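You operate a simulated robot arm through the tools that you are given. There is no shell and no other tool. Be economical: measure what you need, move in short steps, check, and stop when the job is done.

The job below is to be done with a simulated robot arm. You get a single attempt, and the scene is never put back.

## Task
Take the blue weight from the returns tray and leave it on the counter top. Open the right glass drawer, take the purple bottle and leave it inside, then shut the drawer. Turn the supply knob to 100. Put the measuring cup on the counter top away on the lower shelf of the long bench. Take the regulator and leave it on top of the hose coil. Shut the dehumidifier door. Take the black ring and leave it on the black gauge on the island top. The order is free. Set down upright: purple bottle, measuring cup, regulator.

It is judged by the outcome, as a careful person would: the job done as asked, and still so three seconds after it is handed in. It fails if anything else is knocked over, pushed out of place, dropped, spilled or broken.

## Robot
A 7-joint arm with a two-finger parallel gripper on a trunk, on a base that drives. Base frame: it is fixed to the floor where the robot stands at the start and does not move with it; the origin is under the middle of the robot, x ahead of it, y to its left, z up; the surface under the hand at the start is at about z = 0.86. Readings come in m, rad, newtons and seconds.
With the tool pointing down near the work surface it reaches from about 0.26 to 0.64 m from the robot's upright axis, wherever it stands. Its first joint turns from -2.897 to 2.897 rad. Places, roughly: black gauge [-2.5, 0, 0.75]; black ring (3x4x2 cm) [-2.6, -0.3, 0.9]; blue weight [0.5, -0.25, 1]; counter top [-2.2, -2.7, 0.9]; dehumidifier door [-2.9, -2.3, 0.3]; hose coil (15x15x4 cm) [-1.5, -2.8, 0.9]; lower shelf of the long bench [0.6, 0.2, 0.3]; measuring cup [-1.25, -2.5, 1]; purple bottle [-1, -2.75, 1.25]; regulator [-3, -3, 1.25]; right glass drawer [-3.2, -2.7, 0.6]; show [-3.2, -2.6, 0.6]; supply knob [-0.5, -2.4, 0.9]. Payload 1.57 kg.
The TCP is the grasp point between the finger pads, 0.03 m short of the fingertips. In the tool frame z runs along the fingers and y along their closing line. The gripper opens to 0.08 m. The fingers are 0.017 m wide and 0.012 m thick; the gripper's body (0.04 by 0.082 m) begins 0.08 m behind the TCP.
Orientation is told as [roll, pitch, yaw] about the base's x, y, z axes, in that order, counted from this pose: with the fingers straight down and closing along the base's y, the tool's x points along the base's -x, its y along +y and its z along -z.

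## Interface
- The arm moves only by the tool step_arm. Its argument "commands" is a list of rows, each an object of numbers (a shift or turn left out is 0, a gripper value left out holds the last): "dx", "dy", "dz": the shift along the tool's x, y, z in units of 400 mm (1.0 is 400 mm); "rx", "ry", "rz": the turn, a rotation vector about the tool's x, y, z in units of 180 degrees (1.0 is 180 degrees); "hand": the opening, from 0 (shut) to 1 (fully open). In form: [{"dx": .., "dy": .., "dz": .., "rx": .., "ry": .., "rz": .., "hand": ..}, ...]. A call has 1 to 10 rows; each row is the pose to reach, as a shift and turn from the pose commanded when the call began, along the tool's axes at that moment. A call with a number of a shift or a turn outside -1 to 1 is refused whole. Each row takes 0.2 s and may step no farther than 0.05 m and 0.15 rad from the row before; otherwise, or with a gripper value out of range, the whole call is refused. A pose out of reach is approached as far as the arm can. The call stops where the force on the tool passes 40 N (or 10 N more than at its start, if that is more) or the arm is blocked; 0.2 s more then pass. Each finger travels about 0.072 m/s and halts on what it meets, pressing with about 26 N; the grip force reading is that of the motor and also rises with nothing between the fingers. The clock runs only during rows and for 0.2 s after the last one: add rows that repeat a pose to give the fingers time. It gives the time, the measured TCP pose, the force on the tool (base axes), the opening and the grip force at its end, in the units of the frame above (readings bear some noise), with the torque about the TCP (base axes, N m) and any sound that the robot's microphone picked up.
- Cameras (640 x 400 px; columns grow to the right, rows downward): "scene" is now at [0.2194, -0.0397, 1.3991]; the picture's right is [-0.62, -0.78, 0.00], its down [-0.69, 0.54, -0.49] and it looks along [0.38, -0.30, -0.87] (base axes); focal length 260 px, centre (320, 200). "wrist" rides on the gripper at [0.072, -0.007, -0.122] in the tool frame; the picture's right is [0.09, 1.00, 0.00], its down [-0.84, 0.08, -0.54] and it looks along [-0.54, 0.05, 0.84] (tool axes); focal length 238 px, centre (320, 200). There is no depth. A picture from a camera that has moved, and an enlarged one, comes with that camera's place and axes in the base frame and with its lens.
- camera(camera): a new picture of that camera. It takes no simulated time.
- lift_body(by): slides the trunk up (or, below 0, down) by that many m; the arm and the scene camera ride with it, the base frame stays. It gives what a move gives, with no picture.
- base_move(legs): drives the robot by 1 to 6 legs, each [ahead, left, turn to the left] in m, m and rad, along the robot's own axes; the way and the turn of a leg run together, so that a leg with both is an arc; at most 1.5 m and 3.142 rad a leg. The arm and the cameras ride along, it lands a little off, and it stops where it bumps. It gives what a move gives.
- aim_head(pan, tilt): turns the head with the scene camera to pan (to the left, within 1.501 rad either way) and tilt (down, from -0.506 to 1.204), counted from straight ahead of the robot. It gives what a move gives.
- enlarge(camera, box): a new picture of the part [left, top, right, bottom] of that camera's present view, enlarged. It takes no simulated time.
- hand_in(): hands the job in; it is judged then, once.

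Work in short steps. Places have to be worked out from the pictures, the camera data and where the tool is seen: move nearer, look again, correct. Check each grasp and each placing, and mend what went wrong. You have 207 turns and 180 pictures in all, those below and enlarged ones among them. Open the gripper and draw the arm clear of the work before you hand the job in, unless the task says otherwise; then end with one line.

The tools are called after ">>>" as name(argument=value, ...) on one line, values as JSON. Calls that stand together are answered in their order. step_arm: Moves the arm, as the interface text tells. Its arguments: {"type":"object","properties":{"commands":{"type":"array"}},"required":["commands"]} The other tools are called the same way: lift_body (by) slides the trunk up or down; base_move (legs) drives the base; aim_head (pan, tilt) turns the head that bears the scene camera; camera (camera) takes a picture; enlarge (camera, box) takes an enlarged picture of a part of a camera's view; hand_in () hands the job in.

At the start:

```text
clock: 0.0
ee_pos: [0.4024, -0.0843, 1.1374]
orientation: [0.001, 0.0, 0.0]
contact_force: [-0.3, 0.7, -0.3]
moment: [0.02, 0.0, 0.02]
finger_gap: 0.0801
gripper_force: 0.1
trunk travel left (down, up): [-0.65, 0.34]
robot x, y, heading: [0.0028, 0.0003, -0.004]
head pan, tilt: [-0.668, 1.061]
```

scene: 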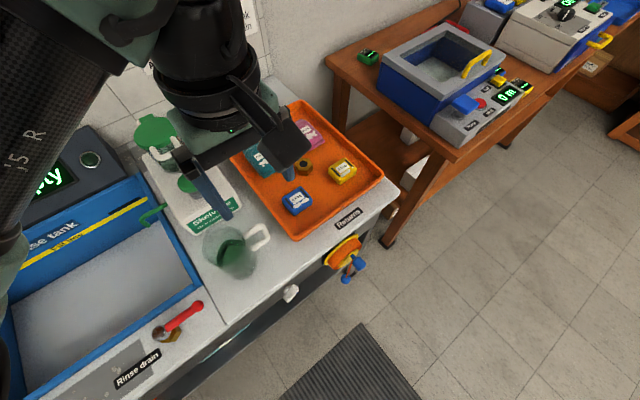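
wrist: 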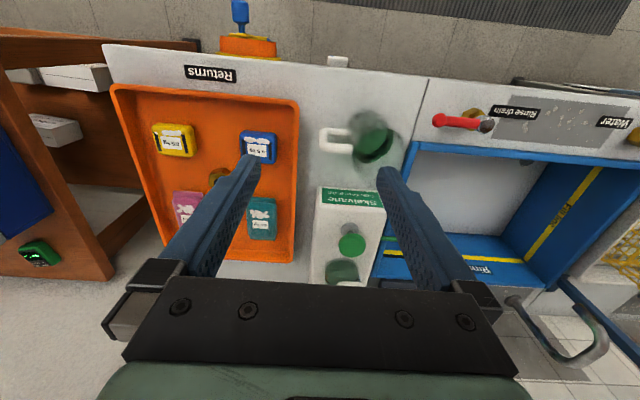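

The blue weight looks to be about [0.475, -0.18, 0.88]. I'll enlarge the view and look around before moving.

>>> enlarge(camera="wrist", box=[100, 60, 420, 280])

>>> aim_head(pan=-1.45, tilt=0.4)

>>> camera(camera="scene")

```text
1.82 times, centred on (260, 170) of wrist
camera zoom: at [0.3314, -0.0921, 1.2581], right [-0.09, 1.0, 0.0], down [0.84, 0.08, 0.54], along [0.54, 0.05, -0.84], focal length 433 px, centre (429, 254)
```

zoom: 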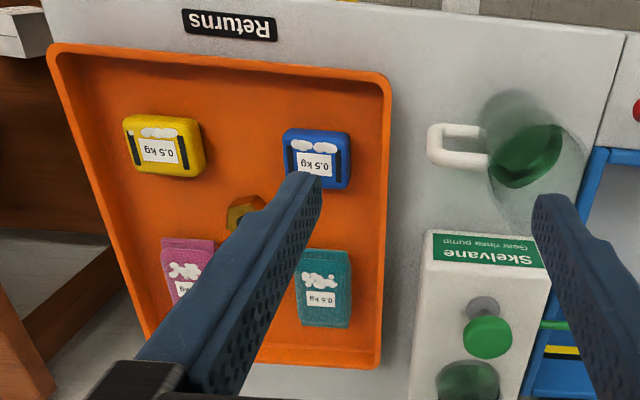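

```text
clock: 1.1
ee_pos: [0.4021, -0.0843, 1.1371]
orientation: [0.0, 0.0, 0.0]
contact_force: [0.2, -0.6, -0.1]
moment: [0.05, 0.0, 0.01]
finger_gap: 0.0799
gripper_force: 0.0
trunk travel left (down, up): [-0.65, 0.34]
robot x, y, heading: [-0.0007, 0.001, 0.002]
head pan, tilt: [-1.45, 0.4]
```

```text
176 pictures are left
camera scene: at [0.179, -0.0909, 1.4533], right [-0.99, -0.12, 0.0], down [-0.05, 0.39, -0.92], along [0.11, -0.91, -0.39], focal length 260 px, centre (320, 200)
```

scene: 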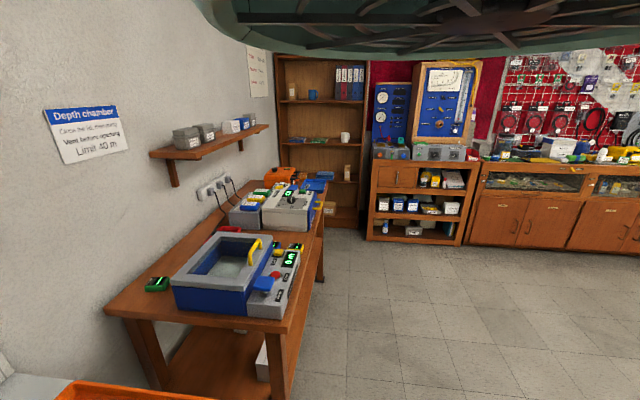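

The weight is about [0.473, -0.179], roughly 5.7 cm wide in y. I'll move above it and check with the wrist camera.

>>> step_arm(commands=[{"dx": -0.045, "dy": -0.06, "dz": 0.0}, {"dx": -0.09, "dy": -0.12, "dz": 0.06}, {"dx": -0.135, "dy": -0.18, "dz": 0.12}, {"dx": -0.18, "dy": -0.2375, "dz": 0.2}, {"dx": -0.18, "dy": -0.2375, "dz": 0.28}])

>>> camera(camera="wrist")

>>> aim_head(pan=-0.5, tilt=0.9)

>>> camera(camera="scene")

```text
clock: 2.3
ee_pos: [0.4746, -0.1803, 1.0244]
orientation: [0.001, 0.001, 0.001]
contact_force: [-0.2, 0.5, 0.1]
moment: [0.02, -0.02, 0.03]
finger_gap: 0.08
gripper_force: 0.1
trunk travel left (down, up): [-0.65, 0.34]
robot x, y, heading: [0.0017, 0.0021, -0.003]
head pan, tilt: [-1.45, 0.4]
```

```text
175 pictures are left
camera wrist: at [0.4034, -0.1883, 1.145], right [-0.09, 1.0, 0.0], down [0.84, 0.08, 0.54], along [0.54, 0.05, -0.84], focal length 238 px, centre (320, 200)
```

wrist: 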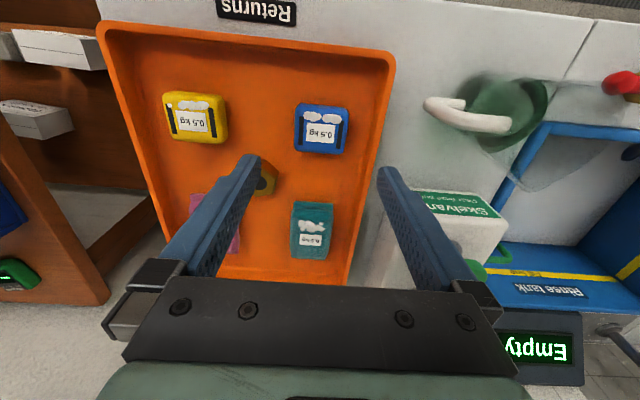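

```text
clock: 3.5
ee_pos: [0.4752, -0.1795, 1.0244]
orientation: [0.0, -0.001, 0.0]
contact_force: [0.7, 0.8, 0.0]
moment: [0.0, -0.01, -0.01]
finger_gap: 0.08
gripper_force: 0.0
trunk travel left (down, up): [-0.65, 0.34]
robot x, y, heading: [0.0016, -0.0029, 0.002]
head pan, tilt: [-0.499, 0.901]
```

```text
174 pictures are left
camera scene: at [0.2341, -0.0352, 1.4104], right [-0.48, -0.88, 0.0], down [-0.69, 0.38, -0.62], along [0.55, -0.3, -0.78], focal length 260 px, centre (320, 200)
```

scene: 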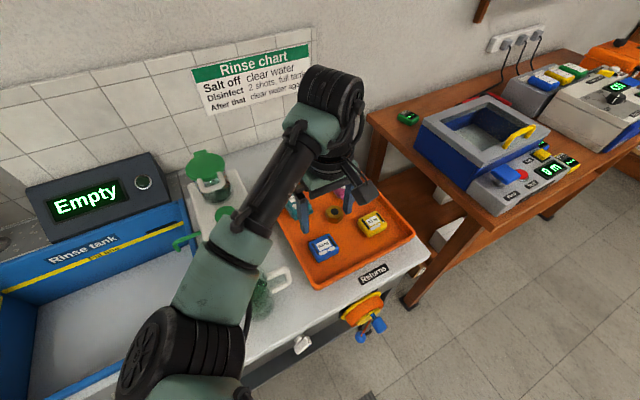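

The weight sits centred under the tool at about [0.477, -0.179]. I'll lower straight down to z≈0.925 and look.

>>> step_arm(commands=[{"dx": -0.005, "dz": 0.1}, {"dx": -0.005, "dz": 0.18}, {"dx": -0.005, "dz": 0.25}])

>>> camera(camera="wrist")

>>> enlarge(camera="scene", box=[240, 180, 440, 300])

```text
clock: 4.3
ee_pos: [0.4759, -0.1804, 0.9228]
orientation: [0.0, 0.0, 0.001]
contact_force: [1.0, -0.7, 0.2]
moment: [0.02, -0.03, 0.0]
finger_gap: 0.0798
gripper_force: 0.1
trunk travel left (down, up): [-0.65, 0.34]
robot x, y, heading: [0.0007, -0.0004, 0.001]
head pan, tilt: [-0.499, 0.901]
```

```text
173 pictures are left
camera wrist: at [0.4061, -0.1874, 1.0445], right [-0.09, 1.0, 0.0], down [0.84, 0.08, 0.54], along [0.54, 0.05, -0.84], focal length 238 px, centre (320, 200)
```

wrist: 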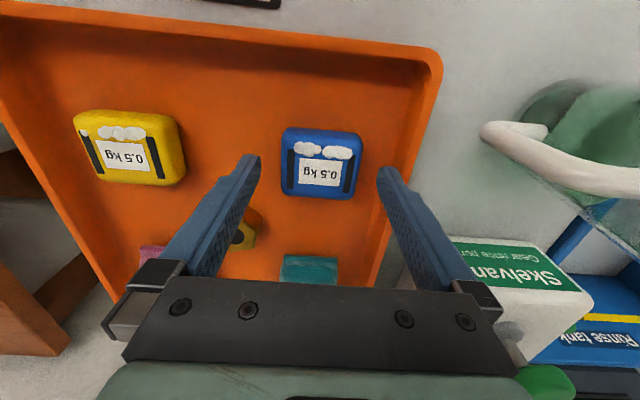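

```text
3.20 times, centred on (340, 240) of scene
camera zoom: at [0.2342, -0.0353, 1.4104], right [-0.48, -0.88, 0.0], down [-0.69, 0.38, -0.62], along [0.55, -0.3, -0.78], focal length 832 px, centre (256, 72)
```

zoom: 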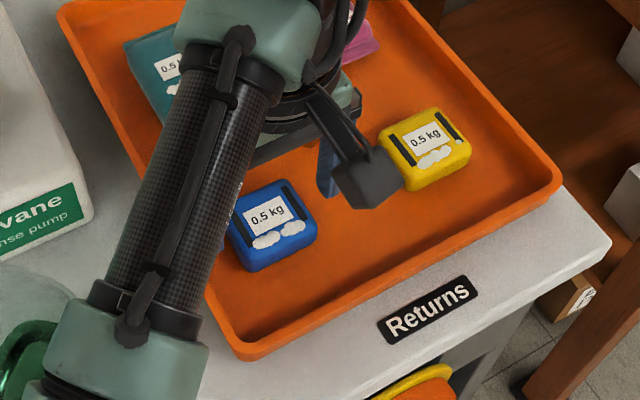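

Fingers straddle the weight; its top is near 0.887. I'll lower 2 cm and close.

>>> step_arm(commands=[{"dz": 0.03}, {"dz": 0.052}, {"dz": 0.052, "hand": 0.5}, {"dz": 0.052, "hand": 0.3}, {"dz": 0.052, "hand": 0.3}, {"dz": 0.052, "hand": 0.3}])

>>> camera(camera="wrist")

```text
clock: 5.8
ee_pos: [0.4756, -0.1793, 0.9056]
orientation: [0.0, 0.001, -0.001]
contact_force: [1.4, 0.4, -0.1]
moment: [0.12, -0.17, 0.02]
finger_gap: 0.0579
gripper_force: 25.6
trunk travel left (down, up): [-0.65, 0.34]
robot x, y, heading: [-0.0032, 0.0024, 0.002]
head pan, tilt: [-0.499, 0.901]
```

```text
171 pictures are left
camera wrist: at [0.4057, -0.1873, 1.0262], right [-0.09, 1.0, 0.0], down [0.84, 0.08, 0.54], along [0.54, 0.05, -0.84], focal length 238 px, centre (320, 200)
```

wrist: 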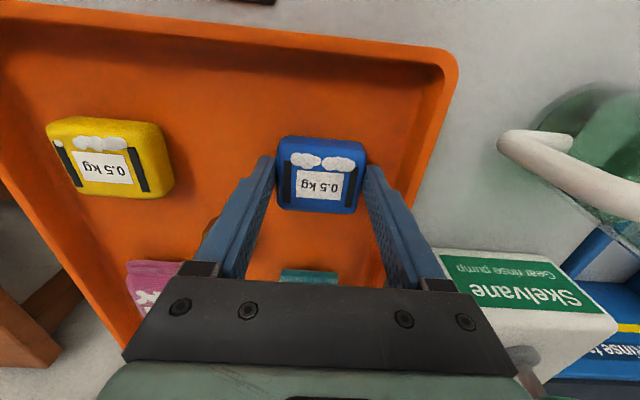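

Gripped at 5.8 cm. I'll lift it straight up and look; also view below the bench for the lower shelf.

>>> step_arm(commands=[{"dz": -0.1}, {"dz": -0.2}, {"dz": -0.3}, {"dz": -0.4}, {"dz": -0.5}, {"dz": -0.6}])

>>> camera(camera="wrist")

>>> aim_head(pan=0.8, tilt=0.6)

>>> camera(camera="scene")

```text
clock: 7.2
ee_pos: [0.4762, -0.1784, 1.1441]
orientation: [-0.001, 0.002, 0.0]
contact_force: [-0.2, 0.4, -5.3]
moment: [0.04, 0.0, 0.0]
finger_gap: 0.0574
gripper_force: 26.0
trunk travel left (down, up): [-0.65, 0.34]
robot x, y, heading: [0.0032, -0.0049, 0.001]
head pan, tilt: [-0.499, 0.901]
```

```text
170 pictures are left
camera wrist: at [0.406, -0.1867, 1.2657], right [-0.09, 1.0, 0.0], down [0.84, 0.08, 0.54], along [0.54, 0.05, -0.84], focal length 238 px, centre (320, 200)
```

wrist: 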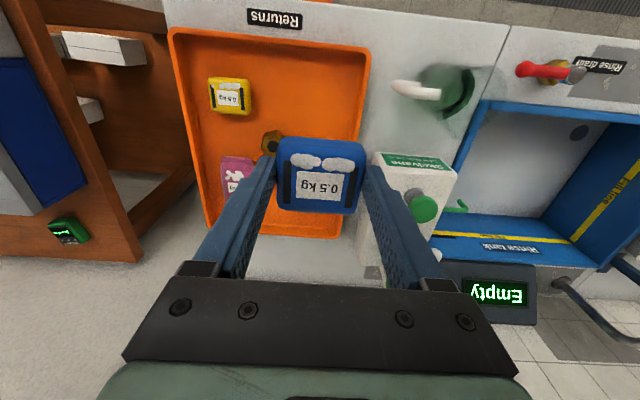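

```text
clock: 8.6
ee_pos: [0.4776, -0.1791, 1.1438]
orientation: [0.001, -0.001, 0.001]
contact_force: [-0.6, -0.2, -5.2]
moment: [-0.01, 0.01, 0.0]
finger_gap: 0.058
gripper_force: 25.8
trunk travel left (down, up): [-0.65, 0.34]
robot x, y, heading: [0.0025, 0.001, 0.002]
head pan, tilt: [0.799, 0.6]
```

```text
169 pictures are left
camera scene: at [0.2299, 0.0641, 1.4351], right [0.72, -0.7, 0.0], down [-0.39, -0.4, -0.82], along [0.58, 0.59, -0.57], focal length 260 px, centre (320, 200)
```

scene: 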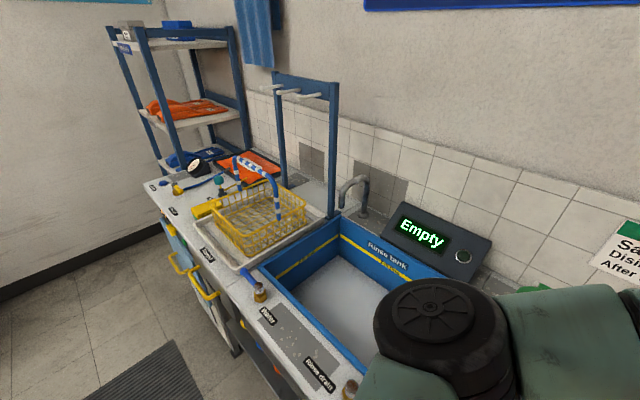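

Weight held. I'll back away from the bench, turn right to face -y and survey the counter side.

>>> base_move(legs=[[-0.5, 0, 0], [0, 0, -1.571]])

>>> aim_head(pan=-0.3, tilt=0.4)

>>> camera(camera="scene")

>>> aim_head(pan=-1.2, tilt=0.4)

>>> camera(camera="scene")

>>> aim_head(pan=1.4, tilt=0.7)

>>> camera(camera="scene")

```text
clock: 15.4
ee_pos: [-0.6884, -0.4798, 1.1435]
orientation: [0.001, 0.0, -1.565]
contact_force: [0.4, 0.3, -4.6]
moment: [0.01, 0.01, -0.01]
finger_gap: 0.0577
gripper_force: 26.4
trunk travel left (down, up): [-0.65, 0.34]
robot x, y, heading: [-0.5115, -0.0037, -1.566]
head pan, tilt: [0.799, 0.6]
```

```text
clock: 16.8
ee_pos: [-0.6883, -0.4794, 1.1431]
orientation: [0.001, -0.001, -1.566]
contact_force: [-0.1, -0.2, -5.5]
moment: [0.0, 0.01, 0.01]
finger_gap: 0.0578
gripper_force: 26.5
trunk travel left (down, up): [-0.65, 0.34]
robot x, y, heading: [-0.5075, -0.0022, -1.566]
head pan, tilt: [-0.3, 0.4]
```

```text
168 pictures are left
camera scene: at [-0.5407, -0.2595, 1.4533], right [-0.96, 0.29, 0.0], down [0.11, 0.37, -0.92], along [-0.27, -0.88, -0.39], focal length 260 px, centre (320, 200)
```

scene: 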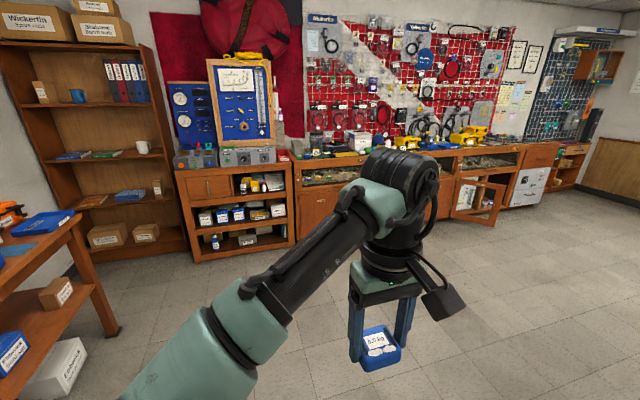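

```text
clock: 18.0
ee_pos: [-0.6883, -0.4797, 1.1433]
orientation: [0.0, 0.003, -1.567]
contact_force: [-0.5, -0.1, -4.2]
moment: [0.07, -0.05, -0.03]
finger_gap: 0.0578
gripper_force: 26.1
trunk travel left (down, up): [-0.65, 0.34]
robot x, y, heading: [-0.5169, -0.0023, -1.565]
head pan, tilt: [-1.201, 0.4]
```

```text
167 pictures are left
camera scene: at [-0.6001, -0.2049, 1.4533], right [-0.37, 0.93, 0.0], down [0.36, 0.14, -0.92], along [-0.86, -0.34, -0.39], focal length 260 px, centre (320, 200)
```

scene: 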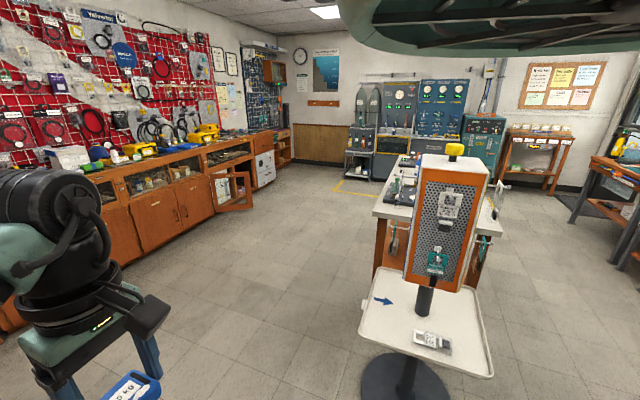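

```text
clock: 20.3
ee_pos: [-0.6888, -0.479, 1.1429]
orientation: [0.0, 0.001, -1.566]
contact_force: [1.1, 0.8, -5.9]
moment: [0.0, 0.02, 0.02]
finger_gap: 0.0577
gripper_force: 25.8
trunk travel left (down, up): [-0.65, 0.34]
robot x, y, heading: [-0.5131, 0.0017, -1.564]
head pan, tilt: [1.4, 0.7]
```

```text
166 pictures are left
camera scene: at [-0.4301, -0.1848, 1.4265], right [-0.17, -0.99, 0.0], down [-0.64, 0.11, -0.77], along [0.75, -0.13, -0.64], focal length 260 px, centre (320, 200)
```

scene: 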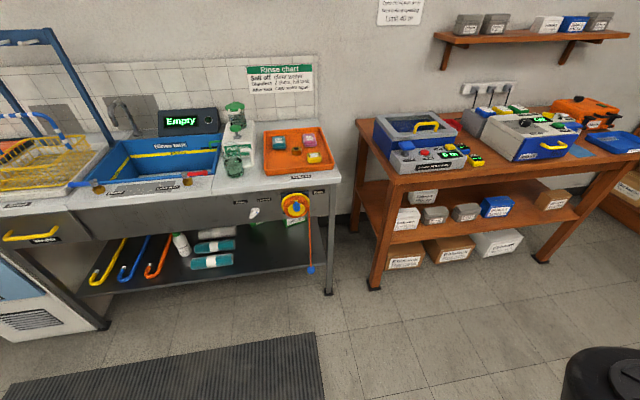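

Long bench's dark lower shelf has free room at the front. Now I'll drive to in front of the counter to survey it closely.

>>> base_move(legs=[[1.2, 0, 0], [0, -1.2, 0]])

>>> aim_head(pan=-0.5, tilt=0.35)

>>> camera(camera="scene")

>>> aim_head(pan=0.6, tilt=0.35)

>>> camera(camera="scene")

```text
clock: 32.2
ee_pos: [-1.9117, -1.6726, 1.1454]
orientation: [0.0, 0.001, -1.584]
contact_force: [-0.2, 0.6, -5.4]
moment: [-0.02, 0.02, -0.03]
finger_gap: 0.0576
gripper_force: 25.9
trunk travel left (down, up): [-0.65, 0.34]
robot x, y, heading: [-1.7263, -1.1988, -1.582]
head pan, tilt: [1.4, 0.7]
```

```text
clock: 34.0
ee_pos: [-1.9133, -1.6728, 1.1442]
orientation: [-0.001, 0.0, -1.584]
contact_force: [-0.7, 0.2, -4.9]
moment: [0.01, 0.01, 0.0]
finger_gap: 0.0577
gripper_force: 25.7
trunk travel left (down, up): [-0.65, 0.34]
robot x, y, heading: [-1.729, -1.2001, -1.584]
head pan, tilt: [-0.499, 0.351]
```

```text
165 pictures are left
camera scene: at [-1.7781, -1.4486, 1.4578], right [-0.87, 0.49, 0.0], down [0.17, 0.3, -0.94], along [-0.46, -0.82, -0.34], focal length 260 px, centre (320, 200)
```

scene: 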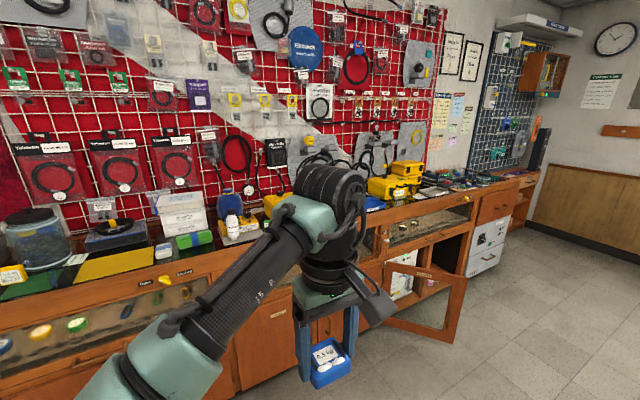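

```text
clock: 35.4
ee_pos: [-1.9122, -1.6734, 1.144]
orientation: [0.001, 0.001, -1.584]
contact_force: [0.3, 0.3, -5.0]
moment: [0.02, 0.01, -0.02]
finger_gap: 0.0574
gripper_force: 25.7
trunk travel left (down, up): [-0.65, 0.34]
robot x, y, heading: [-1.7324, -1.1955, -1.583]
head pan, tilt: [0.6, 0.351]
```

```text
164 pictures are left
camera scene: at [-1.681, -1.4448, 1.4578], right [-0.83, -0.55, 0.0], down [-0.19, 0.29, -0.94], along [0.52, -0.78, -0.34], focal length 260 px, centre (320, 200)
```

scene: 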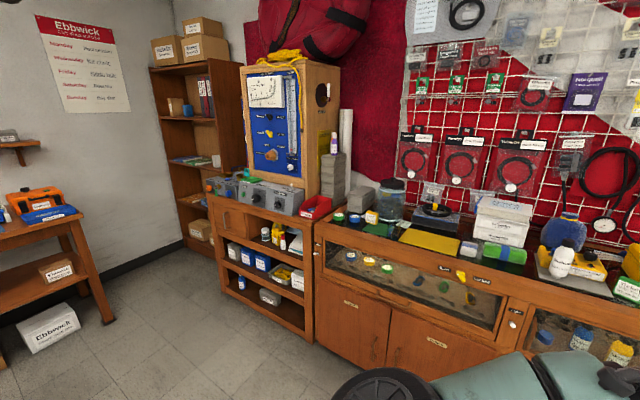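

I'll enlarge the counter regions to identify items.

>>> enlarge(camera="scene", box=[200, 120, 400, 245])

>>> enlarge(camera="scene", box=[360, 160, 640, 335])

>>> aim_head(pan=-0.6, tilt=0.35)

>>> enlarge(camera="scene", box=[280, 120, 600, 320])

```text
3.20 times, centred on (300, 182) of scene
camera zoom: at [-1.681, -1.4448, 1.4578], right [-0.83, -0.55, 0.0], down [-0.19, 0.29, -0.94], along [0.52, -0.78, -0.34], focal length 832 px, centre (384, 256)
```

zoom: 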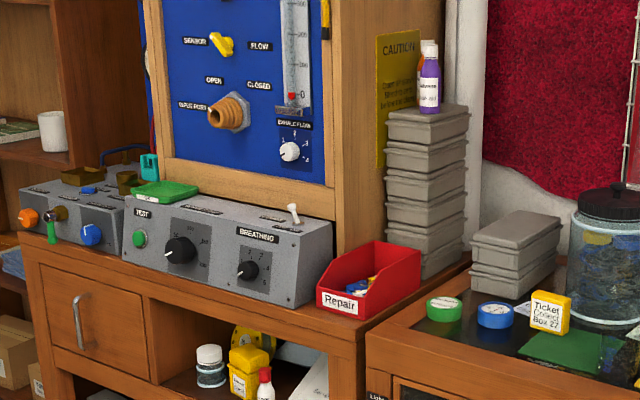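

```text
2.29 times, centred on (500, 248) of scene
camera zoom: at [-1.681, -1.4448, 1.4578], right [-0.83, -0.55, 0.0], down [-0.19, 0.29, -0.94], along [0.52, -0.78, -0.34], focal length 594 px, centre (-91, 91)
```

zoom: 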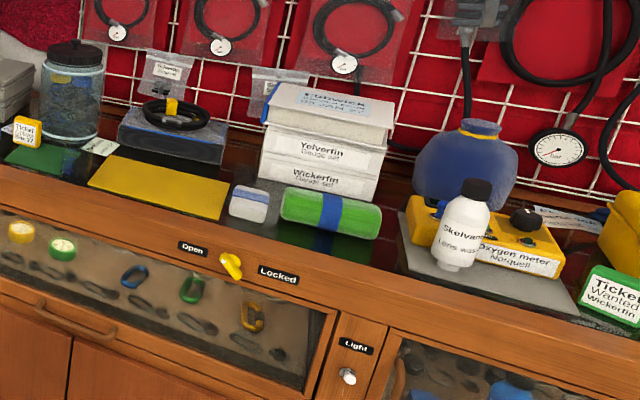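

```text
clock: 36.8
ee_pos: [-1.9131, -1.6731, 1.1435]
orientation: [0.0, 0.001, -1.583]
contact_force: [0.1, -0.2, -4.9]
moment: [0.02, 0.0, 0.0]
finger_gap: 0.0578
gripper_force: 26.6
trunk travel left (down, up): [-0.65, 0.34]
robot x, y, heading: [-1.7299, -1.1975, -1.576]
head pan, tilt: [-0.6, 0.351]
```

```text
2.00 times, centred on (440, 220) of scene
camera zoom: at [-1.786, -1.4436, 1.4578], right [-0.82, 0.57, 0.0], down [0.2, 0.28, -0.94], along [-0.54, -0.77, -0.34], focal length 520 px, centre (80, 160)
```

zoom: 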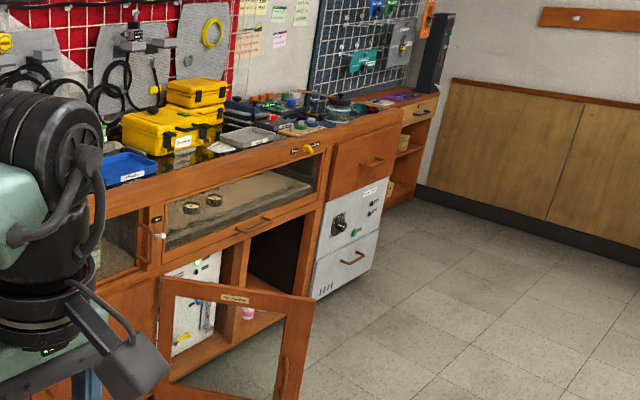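

Identified: hose coil on blue box (~[-1.5,-2.8,0.96]), purple bottle on grey stack, open dehumidifier door, glass drawers with yellow latches. I'll drive closer and look down at the counter for a free spot.

>>> base_move(legs=[[0.68, 0, 0]])

>>> aim_head(pan=0.0, tilt=0.7)

>>> camera(camera="scene")

>>> camera(camera="wrist")

```text
clock: 40.6
ee_pos: [-1.911, -2.3679, 1.1434]
orientation: [0.001, 0.003, -1.57]
contact_force: [0.0, -0.8, -4.6]
moment: [0.01, 0.01, -0.02]
finger_gap: 0.0576
gripper_force: 25.6
trunk travel left (down, up): [-0.65, 0.34]
robot x, y, heading: [-1.7317, -1.8892, -1.571]
head pan, tilt: [-0.6, 0.351]
```

```text
clock: 41.6
ee_pos: [-1.9104, -2.3673, 1.1434]
orientation: [-0.001, 0.001, -1.572]
contact_force: [-0.1, -0.3, -4.4]
moment: [0.04, 0.01, 0.02]
finger_gap: 0.0576
gripper_force: 25.6
trunk travel left (down, up): [-0.65, 0.34]
robot x, y, heading: [-1.7349, -1.8928, -1.569]
head pan, tilt: [0.0, 0.7]
```

```text
160 pictures are left
camera scene: at [-1.7345, -2.145, 1.4265], right [-1.0, 0.0, 0.0], down [0.0, 0.64, -0.77], along [0.0, -0.77, -0.64], focal length 260 px, centre (320, 200)
```

scene: 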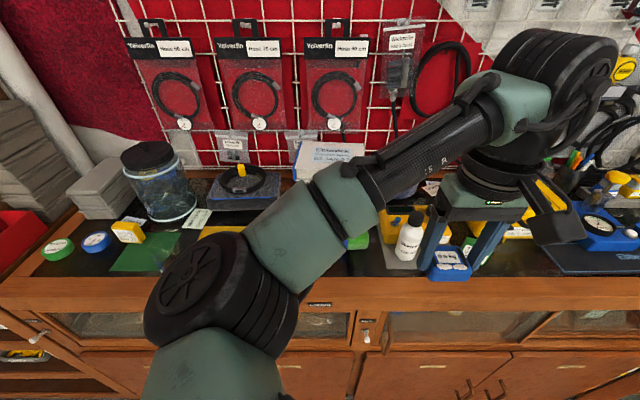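

```text
159 pictures are left
camera wrist: at [-1.9163, -2.2974, 1.2652], right [1.0, 0.09, 0.0], down [0.08, -0.84, 0.54], along [0.05, -0.54, -0.84], focal length 238 px, centre (320, 200)
```

wrist: 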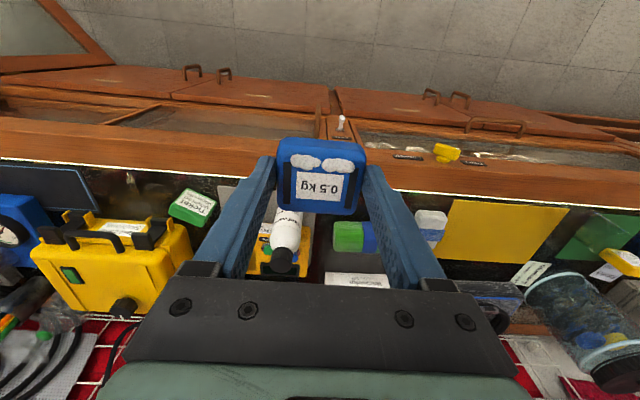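

The dark glass patch around [-2.24, -2.54] between the blue device and the green ticket is free. I'll shift the base right to reach it.

>>> base_move(legs=[[0.06, -0.38, 0]])

>>> camera(camera="wrist")

>>> camera(camera="scene")

```text
clock: 44.0
ee_pos: [-2.2816, -2.4263, 1.1431]
orientation: [0.001, -0.001, -1.572]
contact_force: [0.4, 0.5, -4.2]
moment: [0.05, -0.02, 0.01]
finger_gap: 0.0577
gripper_force: 25.8
trunk travel left (down, up): [-0.65, 0.34]
robot x, y, heading: [-2.1002, -1.9485, -1.567]
head pan, tilt: [0.0, 0.7]
```

```text
158 pictures are left
camera wrist: at [-2.2871, -2.3565, 1.2651], right [1.0, 0.09, 0.0], down [0.08, -0.84, 0.54], along [0.05, -0.54, -0.84], focal length 238 px, centre (320, 200)
```

wrist: 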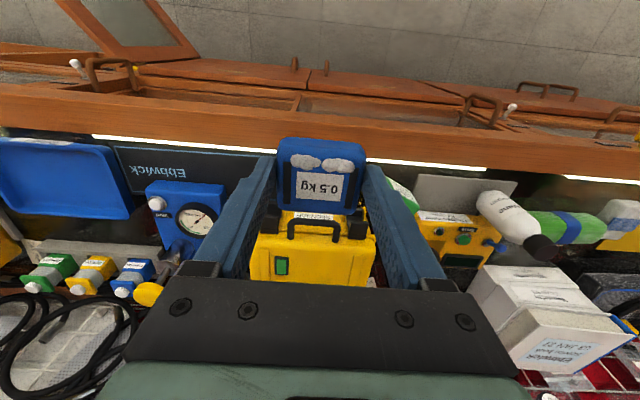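

```text
157 pictures are left
camera scene: at [-2.105, -2.2044, 1.4264], right [-1.0, 0.0, 0.0], down [0.0, 0.64, -0.76], along [0.0, -0.76, -0.64], focal length 260 px, centre (320, 200)
```

scene: 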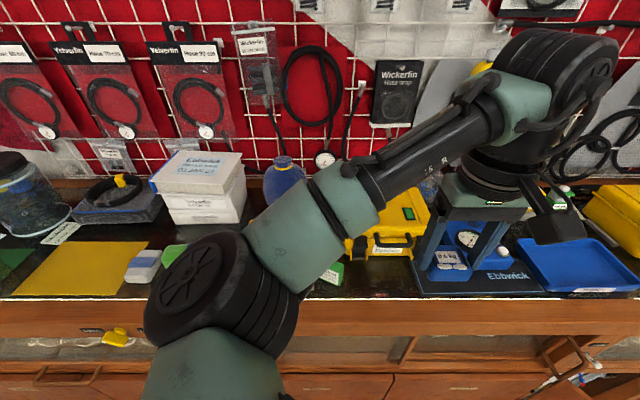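

The free patch spans x −2.17..−2.33, y −2.51..−2.62. I'll edge the base forward 6 cm, then move over [-2.245,-2.56] and begin descending.

>>> base_move(legs=[[0.06, 0, 0]])

>>> step_arm(commands=[{"dx": -0.06, "dy": 0.03}, {"dx": -0.12, "dy": 0.06}, {"dx": -0.18, "dy": 0.0925, "dz": 0.05}, {"dx": -0.18, "dy": 0.0925, "dz": 0.15}, {"dx": -0.18, "dy": 0.0925, "dz": 0.25}])

>>> camera(camera="wrist")

>>> camera(camera="scene")

```text
clock: 44.9
ee_pos: [-2.2813, -2.4864, 1.1433]
orientation: [0.002, 0.002, -1.572]
contact_force: [-0.3, -1.1, -4.7]
moment: [0.04, 0.01, 0.01]
finger_gap: 0.0574
gripper_force: 26.0
trunk travel left (down, up): [-0.65, 0.34]
robot x, y, heading: [-2.1045, -2.0154, -1.569]
head pan, tilt: [0.0, 0.7]
```

```text
clock: 46.1
ee_pos: [-2.2446, -2.5578, 1.0441]
orientation: [0.003, 0.002, -1.572]
contact_force: [1.4, -0.3, -5.2]
moment: [0.01, 0.01, 0.0]
finger_gap: 0.0574
gripper_force: 25.1
trunk travel left (down, up): [-0.65, 0.34]
robot x, y, heading: [-2.1044, -2.0128, -1.574]
head pan, tilt: [0.0, 0.7]
```

```text
156 pictures are left
camera wrist: at [-2.2509, -2.4869, 1.1654], right [1.0, 0.09, 0.0], down [0.08, -0.84, 0.54], along [0.05, -0.54, -0.84], focal length 238 px, centre (320, 200)
```

wrist: 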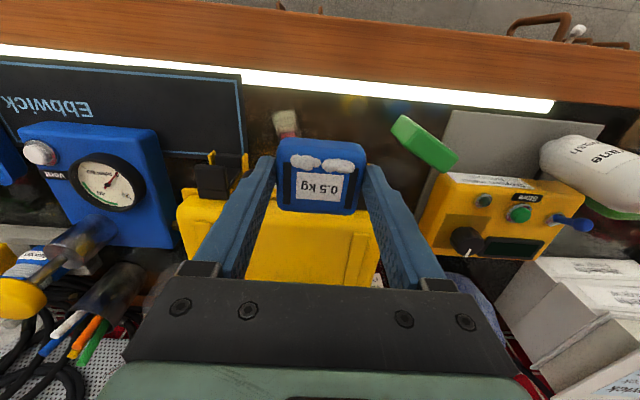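

```text
155 pictures are left
camera scene: at [-2.1049, -2.2642, 1.4264], right [-1.0, 0.0, 0.0], down [0.0, 0.64, -0.76], along [0.0, -0.76, -0.64], focal length 260 px, centre (320, 200)
```

scene: 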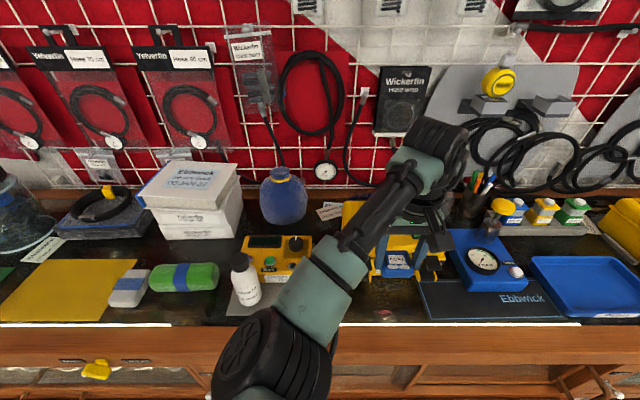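

Spot is clear below. I'll descend gradually watching for contact.

>>> step_arm(commands=[{"dx": 0.01, "dz": 0.08}, {"dx": 0.01, "dz": 0.16}, {"dx": 0.01, "dz": 0.22}])

>>> camera(camera="wrist")

>>> enlarge(camera="scene", box=[320, 200, 520, 325])

```text
clock: 46.9
ee_pos: [-2.2455, -2.5542, 0.9564]
orientation: [0.001, 0.001, -1.573]
contact_force: [-0.1, -0.2, -5.0]
moment: [0.01, -0.01, -0.03]
finger_gap: 0.0575
gripper_force: 25.7
trunk travel left (down, up): [-0.65, 0.34]
robot x, y, heading: [-2.1009, -2.0097, -1.576]
head pan, tilt: [0.0, 0.7]
```

```text
154 pictures are left
camera wrist: at [-2.251, -2.4834, 1.0786], right [1.0, 0.09, 0.0], down [0.07, -0.84, 0.54], along [0.05, -0.54, -0.84], focal length 238 px, centre (320, 200)
```

wrist: 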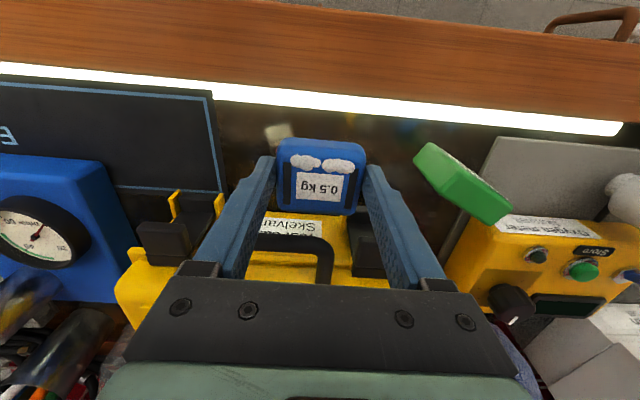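

```text
3.20 times, centred on (420, 262) of scene
camera zoom: at [-2.1049, -2.2641, 1.4264], right [-1.0, 0.0, 0.0], down [0.0, 0.64, -0.76], along [0.0, -0.76, -0.64], focal length 832 px, centre (0, 0)
```

zoom: 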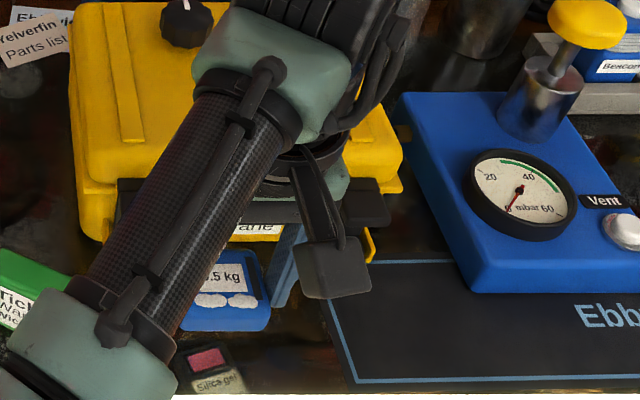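

Drawer contents seen under the glass; glass top ≈0.88. I'll lower 2.5 cm, then in 4 mm steps.

>>> step_arm(commands=[{"dz": 0.03}, {"dz": 0.06}, {"dz": 0.075}, {"dz": 0.085}])

>>> enlarge(camera="wrist", box=[200, 80, 440, 230])

```text
clock: 47.9
ee_pos: [-2.2438, -2.5537, 0.9223]
orientation: [-0.001, 0.002, -1.573]
contact_force: [-0.3, 0.3, -5.0]
moment: [0.04, 0.03, 0.02]
finger_gap: 0.0577
gripper_force: 26.5
trunk travel left (down, up): [-0.65, 0.34]
robot x, y, heading: [-2.1009, -2.0122, -1.575]
head pan, tilt: [0.0, 0.7]
```

```text
2.67 times, centred on (320, 155) of wrist
camera zoom: at [-2.2495, -2.4835, 1.0431], right [1.0, 0.09, 0.0], down [0.08, -0.84, 0.54], along [0.05, -0.54, -0.84], focal length 636 px, centre (320, 320)
```

zoom: 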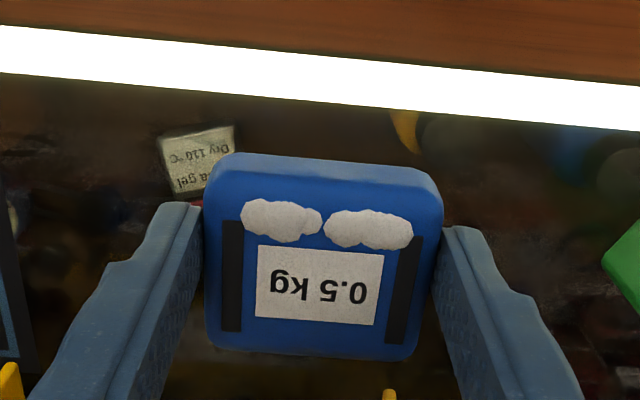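

Not touching yet. I'll keep lowering in 4 mm increments.

>>> step_arm(commands=[{"dz": 0.01}, {"dz": 0.015}, {"dz": 0.02}])

```text
clock: 48.7
ee_pos: [-2.2452, -2.5534, 0.9142]
orientation: [0.002, 0.001, -1.573]
contact_force: [-0.5, -0.7, -5.0]
moment: [0.04, 0.0, 0.0]
finger_gap: 0.0577
gripper_force: 26.1
trunk travel left (down, up): [-0.65, 0.34]
robot x, y, heading: [-2.1019, -2.012, -1.575]
head pan, tilt: [0.0, 0.7]
```

>>> step_arm(commands=[{"dz": 0.008}, {"dz": 0.014}, {"dz": 0.02}, {"dz": 0.024}])

```text
clock: 49.7
ee_pos: [-2.2446, -2.5541, 0.9067]
orientation: [-0.003, -0.008, -1.571]
contact_force: [-1.7, -1.1, 18.3]
moment: [-0.13, -0.03, 0.01]
finger_gap: 0.0577
gripper_force: 26.4
trunk travel left (down, up): [-0.65, 0.34]
robot x, y, heading: [-2.0998, -2.0113, -1.575]
head pan, tilt: [0.0, 0.7]
```

Contact with the glass. I'll ease 1 mm up, open, and rise.

>>> step_arm(commands=[{"dz": -0.003}, {"dz": -0.003, "hand": 1.0}, {"dz": -0.003, "hand": 1.0}, {"dz": -0.003, "hand": 1.0}, {"dz": -0.1, "hand": 1.0}, {"dz": -0.2}, {"dz": -0.3}, {"dz": -0.42}, {"dz": -0.54}, {"dz": -0.62}])

>>> camera(camera="wrist")

```text
clock: 51.9
ee_pos: [-2.245, -2.5536, 1.1515]
orientation: [0.002, 0.002, -1.571]
contact_force: [0.2, 1.3, 0.5]
moment: [0.01, 0.02, -0.03]
finger_gap: 0.0799
gripper_force: 0.1
trunk travel left (down, up): [-0.65, 0.34]
robot x, y, heading: [-2.1042, -2.0127, -1.574]
head pan, tilt: [0.0, 0.7]
```

```text
151 pictures are left
camera wrist: at [-2.2494, -2.483, 1.2732], right [1.0, 0.09, 0.0], down [0.08, -0.84, 0.54], along [0.05, -0.54, -0.84], focal length 238 px, centre (320, 200)
```

wrist: 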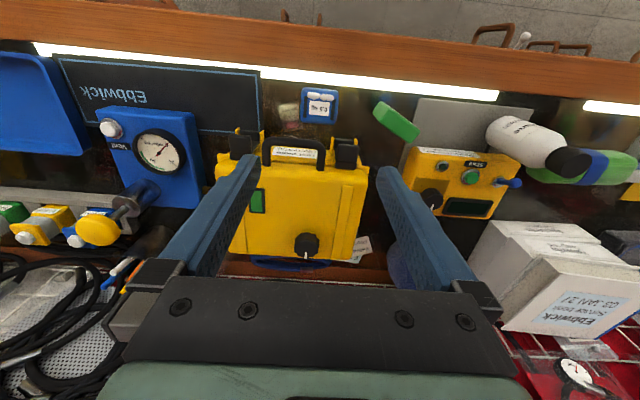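

Weight placed cleanly. Next the dehumidifier door: I'll back off and look at that side.

>>> base_move(legs=[[-0.6, 0, 0], [0, -0.35, 0]])

>>> aim_head(pan=-0.45, tilt=0.55)

>>> camera(camera="scene")

>>> aim_head(pan=-0.45, tilt=0.1)

>>> camera(camera="scene")

```text
clock: 57.1
ee_pos: [-2.5974, -1.9681, 1.1514]
orientation: [0.003, 0.001, -1.581]
contact_force: [0.2, -0.3, 0.5]
moment: [0.0, -0.02, -0.01]
finger_gap: 0.0799
gripper_force: 0.1
trunk travel left (down, up): [-0.65, 0.34]
robot x, y, heading: [-2.4521, -1.4244, -1.58]
head pan, tilt: [0.0, 0.7]
```

```text
clock: 58.0
ee_pos: [-2.5967, -1.9689, 1.1519]
orientation: [0.0, 0.0, -1.58]
contact_force: [-0.1, -0.3, 0.1]
moment: [-0.01, 0.03, -0.02]
finger_gap: 0.0801
gripper_force: 0.1
trunk travel left (down, up): [-0.65, 0.34]
robot x, y, heading: [-2.4547, -1.4251, -1.582]
head pan, tilt: [-0.45, 0.55]
```

```text
150 pictures are left
camera scene: at [-2.4944, -1.6746, 1.4397], right [-0.9, 0.44, 0.0], down [0.23, 0.47, -0.85], along [-0.38, -0.76, -0.52], focal length 260 px, centre (320, 200)
```

scene: 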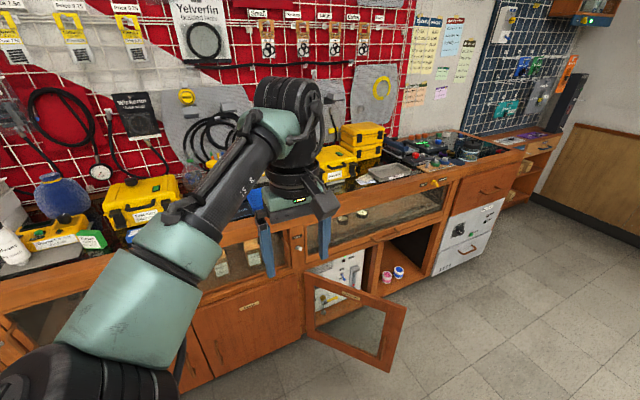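

```text
clock: 58.9
ee_pos: [-2.5961, -1.9679, 1.1519]
orientation: [0.0, 0.0, -1.581]
contact_force: [-1.2, 0.0, -0.4]
moment: [0.01, -0.04, 0.0]
finger_gap: 0.08
gripper_force: 0.0
trunk travel left (down, up): [-0.65, 0.34]
robot x, y, heading: [-2.4493, -1.4241, -1.581]
head pan, tilt: [-0.45, 0.099]
```

```text
149 pictures are left
camera scene: at [-2.4955, -1.6766, 1.4813], right [-0.9, 0.44, 0.0], down [0.04, 0.09, -0.99], along [-0.44, -0.89, -0.1], focal length 260 px, centre (320, 200)
```

scene: 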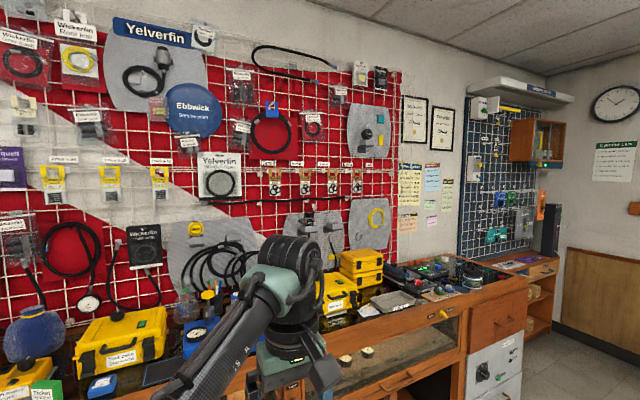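

I'll enlarge the region near the expected regulator and the door/drawer region.

>>> enlarge(camera="scene", box=[220, 120, 420, 245])

>>> aim_head(pan=-0.55, tilt=0.55)

>>> enlarge(camera="scene", box=[180, 140, 480, 390])

```text
3.20 times, centred on (320, 182) of scene
camera zoom: at [-2.4955, -1.6766, 1.4813], right [-0.9, 0.44, 0.0], down [0.04, 0.09, -0.99], along [-0.44, -0.89, -0.1], focal length 832 px, centre (320, 256)
```

zoom: 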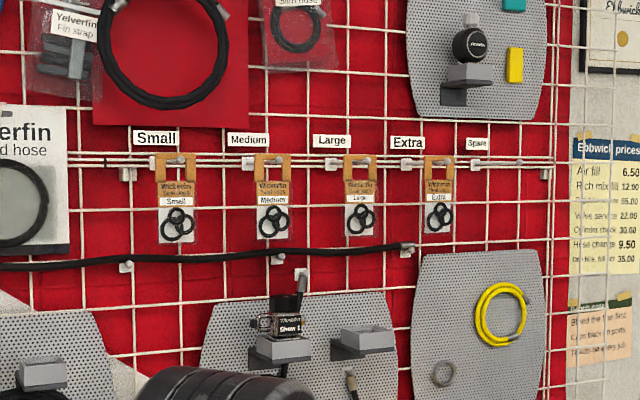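

```text
clock: 59.8
ee_pos: [-2.5977, -1.968, 1.1524]
orientation: [-0.001, -0.001, -1.579]
contact_force: [-0.3, 0.4, -0.6]
moment: [-0.03, -0.01, -0.02]
finger_gap: 0.0803
gripper_force: 0.1
trunk travel left (down, up): [-0.65, 0.34]
robot x, y, heading: [-2.4516, -1.4273, -1.578]
head pan, tilt: [-0.55, 0.55]
```

```text
1.60 times, centred on (330, 265) of scene
camera zoom: at [-2.5022, -1.6702, 1.4398], right [-0.85, 0.53, 0.0], down [0.28, 0.44, -0.85], along [-0.45, -0.72, -0.52], focal length 416 px, centre (304, 96)
```

zoom: 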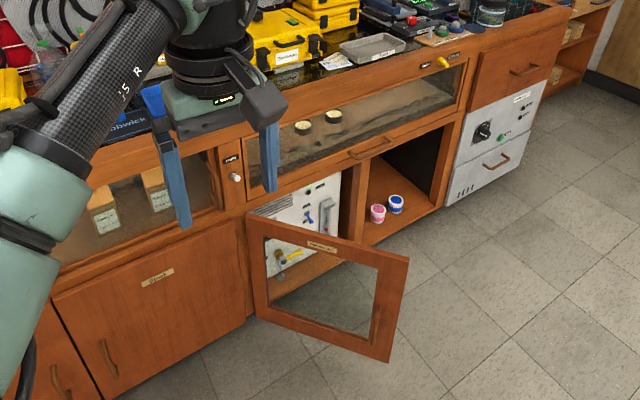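

Door hinges near [-2.83,-2.51], free edge at about [-3.13,-2.14], outer face toward me; pushing the free edge toward -y shuts it. I'll lower the trunk and turn the tool horizontal with fingers closed.

>>> lift_body(by=-0.6)

>>> step_arm(commands=[{"ry": -0.045, "hand": 0}, {"ry": -0.09}, {"ry": -0.135}, {"ry": -0.18}, {"ry": -0.225}, {"ry": -0.25}])

>>> step_arm(commands=[{"ry": -0.045}, {"ry": -0.09}, {"ry": -0.135}, {"ry": -0.18}, {"ry": -0.225}, {"ry": -0.25}])

>>> camera(camera="scene")

>>> camera(camera="wrist")

```text
refused: -0.6 is not a number from -0.4 to 0.4
```

```text
clock: 61.2
ee_pos: [-2.5967, -1.9696, 1.1506]
orientation: [0.0, -0.788, -1.58]
contact_force: [-0.4, 1.2, -0.1]
moment: [0.0, -0.04, -0.02]
finger_gap: 0.0003
gripper_force: 21.2
trunk travel left (down, up): [-0.65, 0.34]
robot x, y, heading: [-2.4488, -1.422, -1.585]
head pan, tilt: [-0.55, 0.55]
```

```text
clock: 62.6
ee_pos: [-2.597, -1.9681, 1.1525]
orientation: [2.177, -1.568, 2.528]
contact_force: [0.3, 0.5, -0.2]
moment: [-0.03, 0.0, 0.03]
finger_gap: 0.0001
gripper_force: 21.1
trunk travel left (down, up): [-0.65, 0.34]
robot x, y, heading: [-2.4512, -1.4251, -1.58]
head pan, tilt: [-0.55, 0.55]
```

```text
146 pictures are left
camera scene: at [-2.5023, -1.6702, 1.4397], right [-0.85, 0.53, 0.0], down [0.28, 0.44, -0.85], along [-0.45, -0.72, -0.52], focal length 260 px, centre (320, 200)
```

scene: 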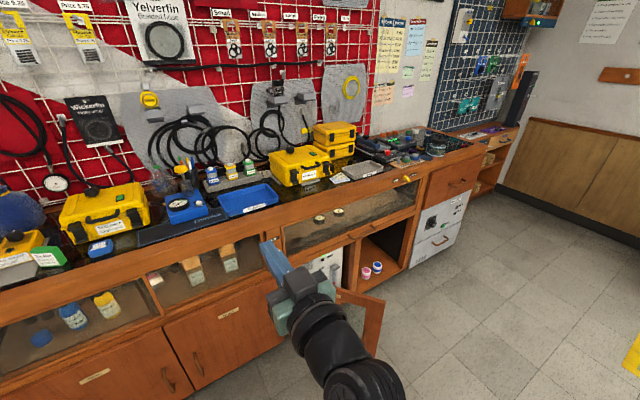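

```text
145 pictures are left
camera wrist: at [-2.6009, -1.8479, 1.0792], right [1.0, -0.01, -0.09], down [0.08, 0.54, 0.84], along [0.04, -0.84, 0.54], focal length 238 px, centre (320, 200)
```

wrist: 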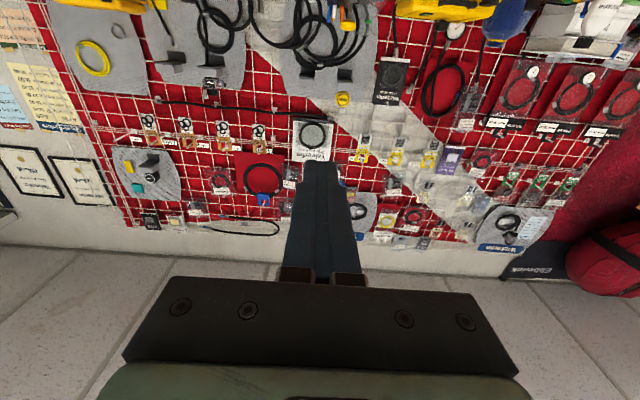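

Tool is now horizontal pointing -y. I'll enlarge the wall where the regulator is while it's unobstructed, then lower the trunk.

>>> enlarge(camera="scene", box=[230, 60, 390, 160])

>>> enlarge(camera="scene", box=[260, 150, 460, 275])

>>> lift_body(by=-0.4)

>>> lift_body(by=-0.22)

>>> camera(camera="scene")

```text
4.00 times, centred on (310, 110) of scene
camera zoom: at [-2.5023, -1.6702, 1.4397], right [-0.85, 0.53, 0.0], down [0.28, 0.44, -0.85], along [-0.45, -0.72, -0.52], focal length 1040 px, centre (360, 560)
```

zoom: 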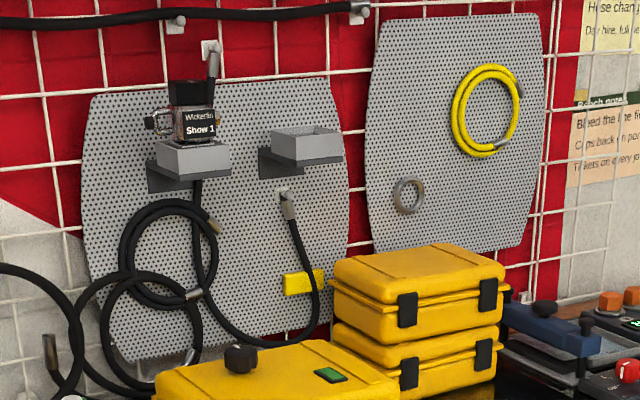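

```text
3.20 times, centred on (360, 212) of scene
camera zoom: at [-2.5023, -1.6702, 1.4397], right [-0.85, 0.53, 0.0], down [0.28, 0.44, -0.85], along [-0.45, -0.72, -0.52], focal length 832 px, centre (192, 160)
```

zoom: 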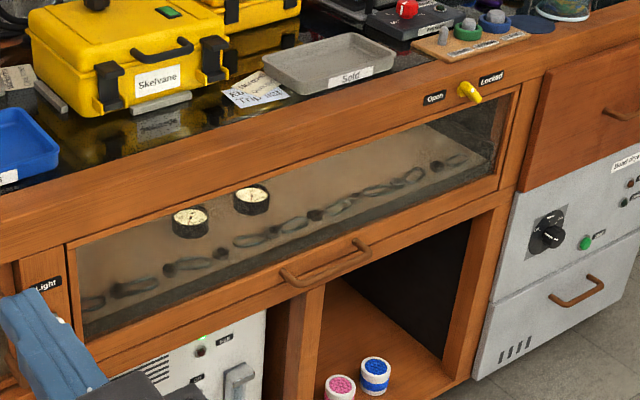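

```text
clock: 66.5
ee_pos: [-2.5974, -1.9686, 0.7524]
orientation: [0.975, -1.569, -2.556]
contact_force: [0.0, -0.2, 0.4]
moment: [-0.01, 0.0, 0.0]
finger_gap: 0.0001
gripper_force: 21.7
trunk travel left (down, up): [-0.25, 0.74]
robot x, y, heading: [-2.4489, -1.4246, -1.582]
head pan, tilt: [-0.55, 0.55]
```

```text
clock: 68.8
ee_pos: [-2.5976, -1.9677, 0.5318]
orientation: [0.966, -1.57, -2.544]
contact_force: [0.4, 0.1, -0.5]
moment: [0.0, 0.02, 0.01]
finger_gap: 0.0
gripper_force: 21.3
trunk travel left (down, up): [-0.03, 0.96]
robot x, y, heading: [-2.45, -1.4225, -1.581]
head pan, tilt: [-0.55, 0.55]
```

```text
142 pictures are left
camera scene: at [-2.5023, -1.6702, 0.8197], right [-0.85, 0.53, 0.0], down [0.28, 0.44, -0.85], along [-0.45, -0.72, -0.52], focal length 260 px, centre (320, 200)
```

scene: 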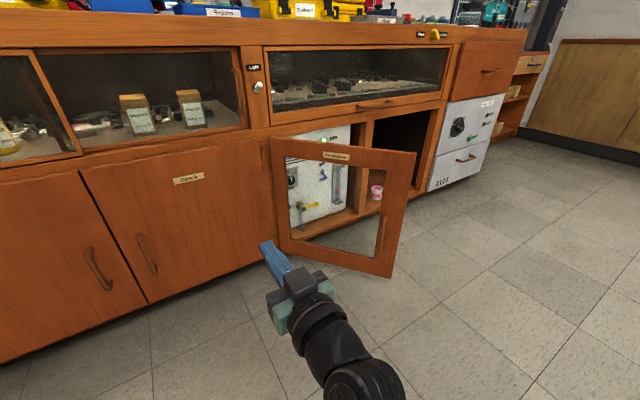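

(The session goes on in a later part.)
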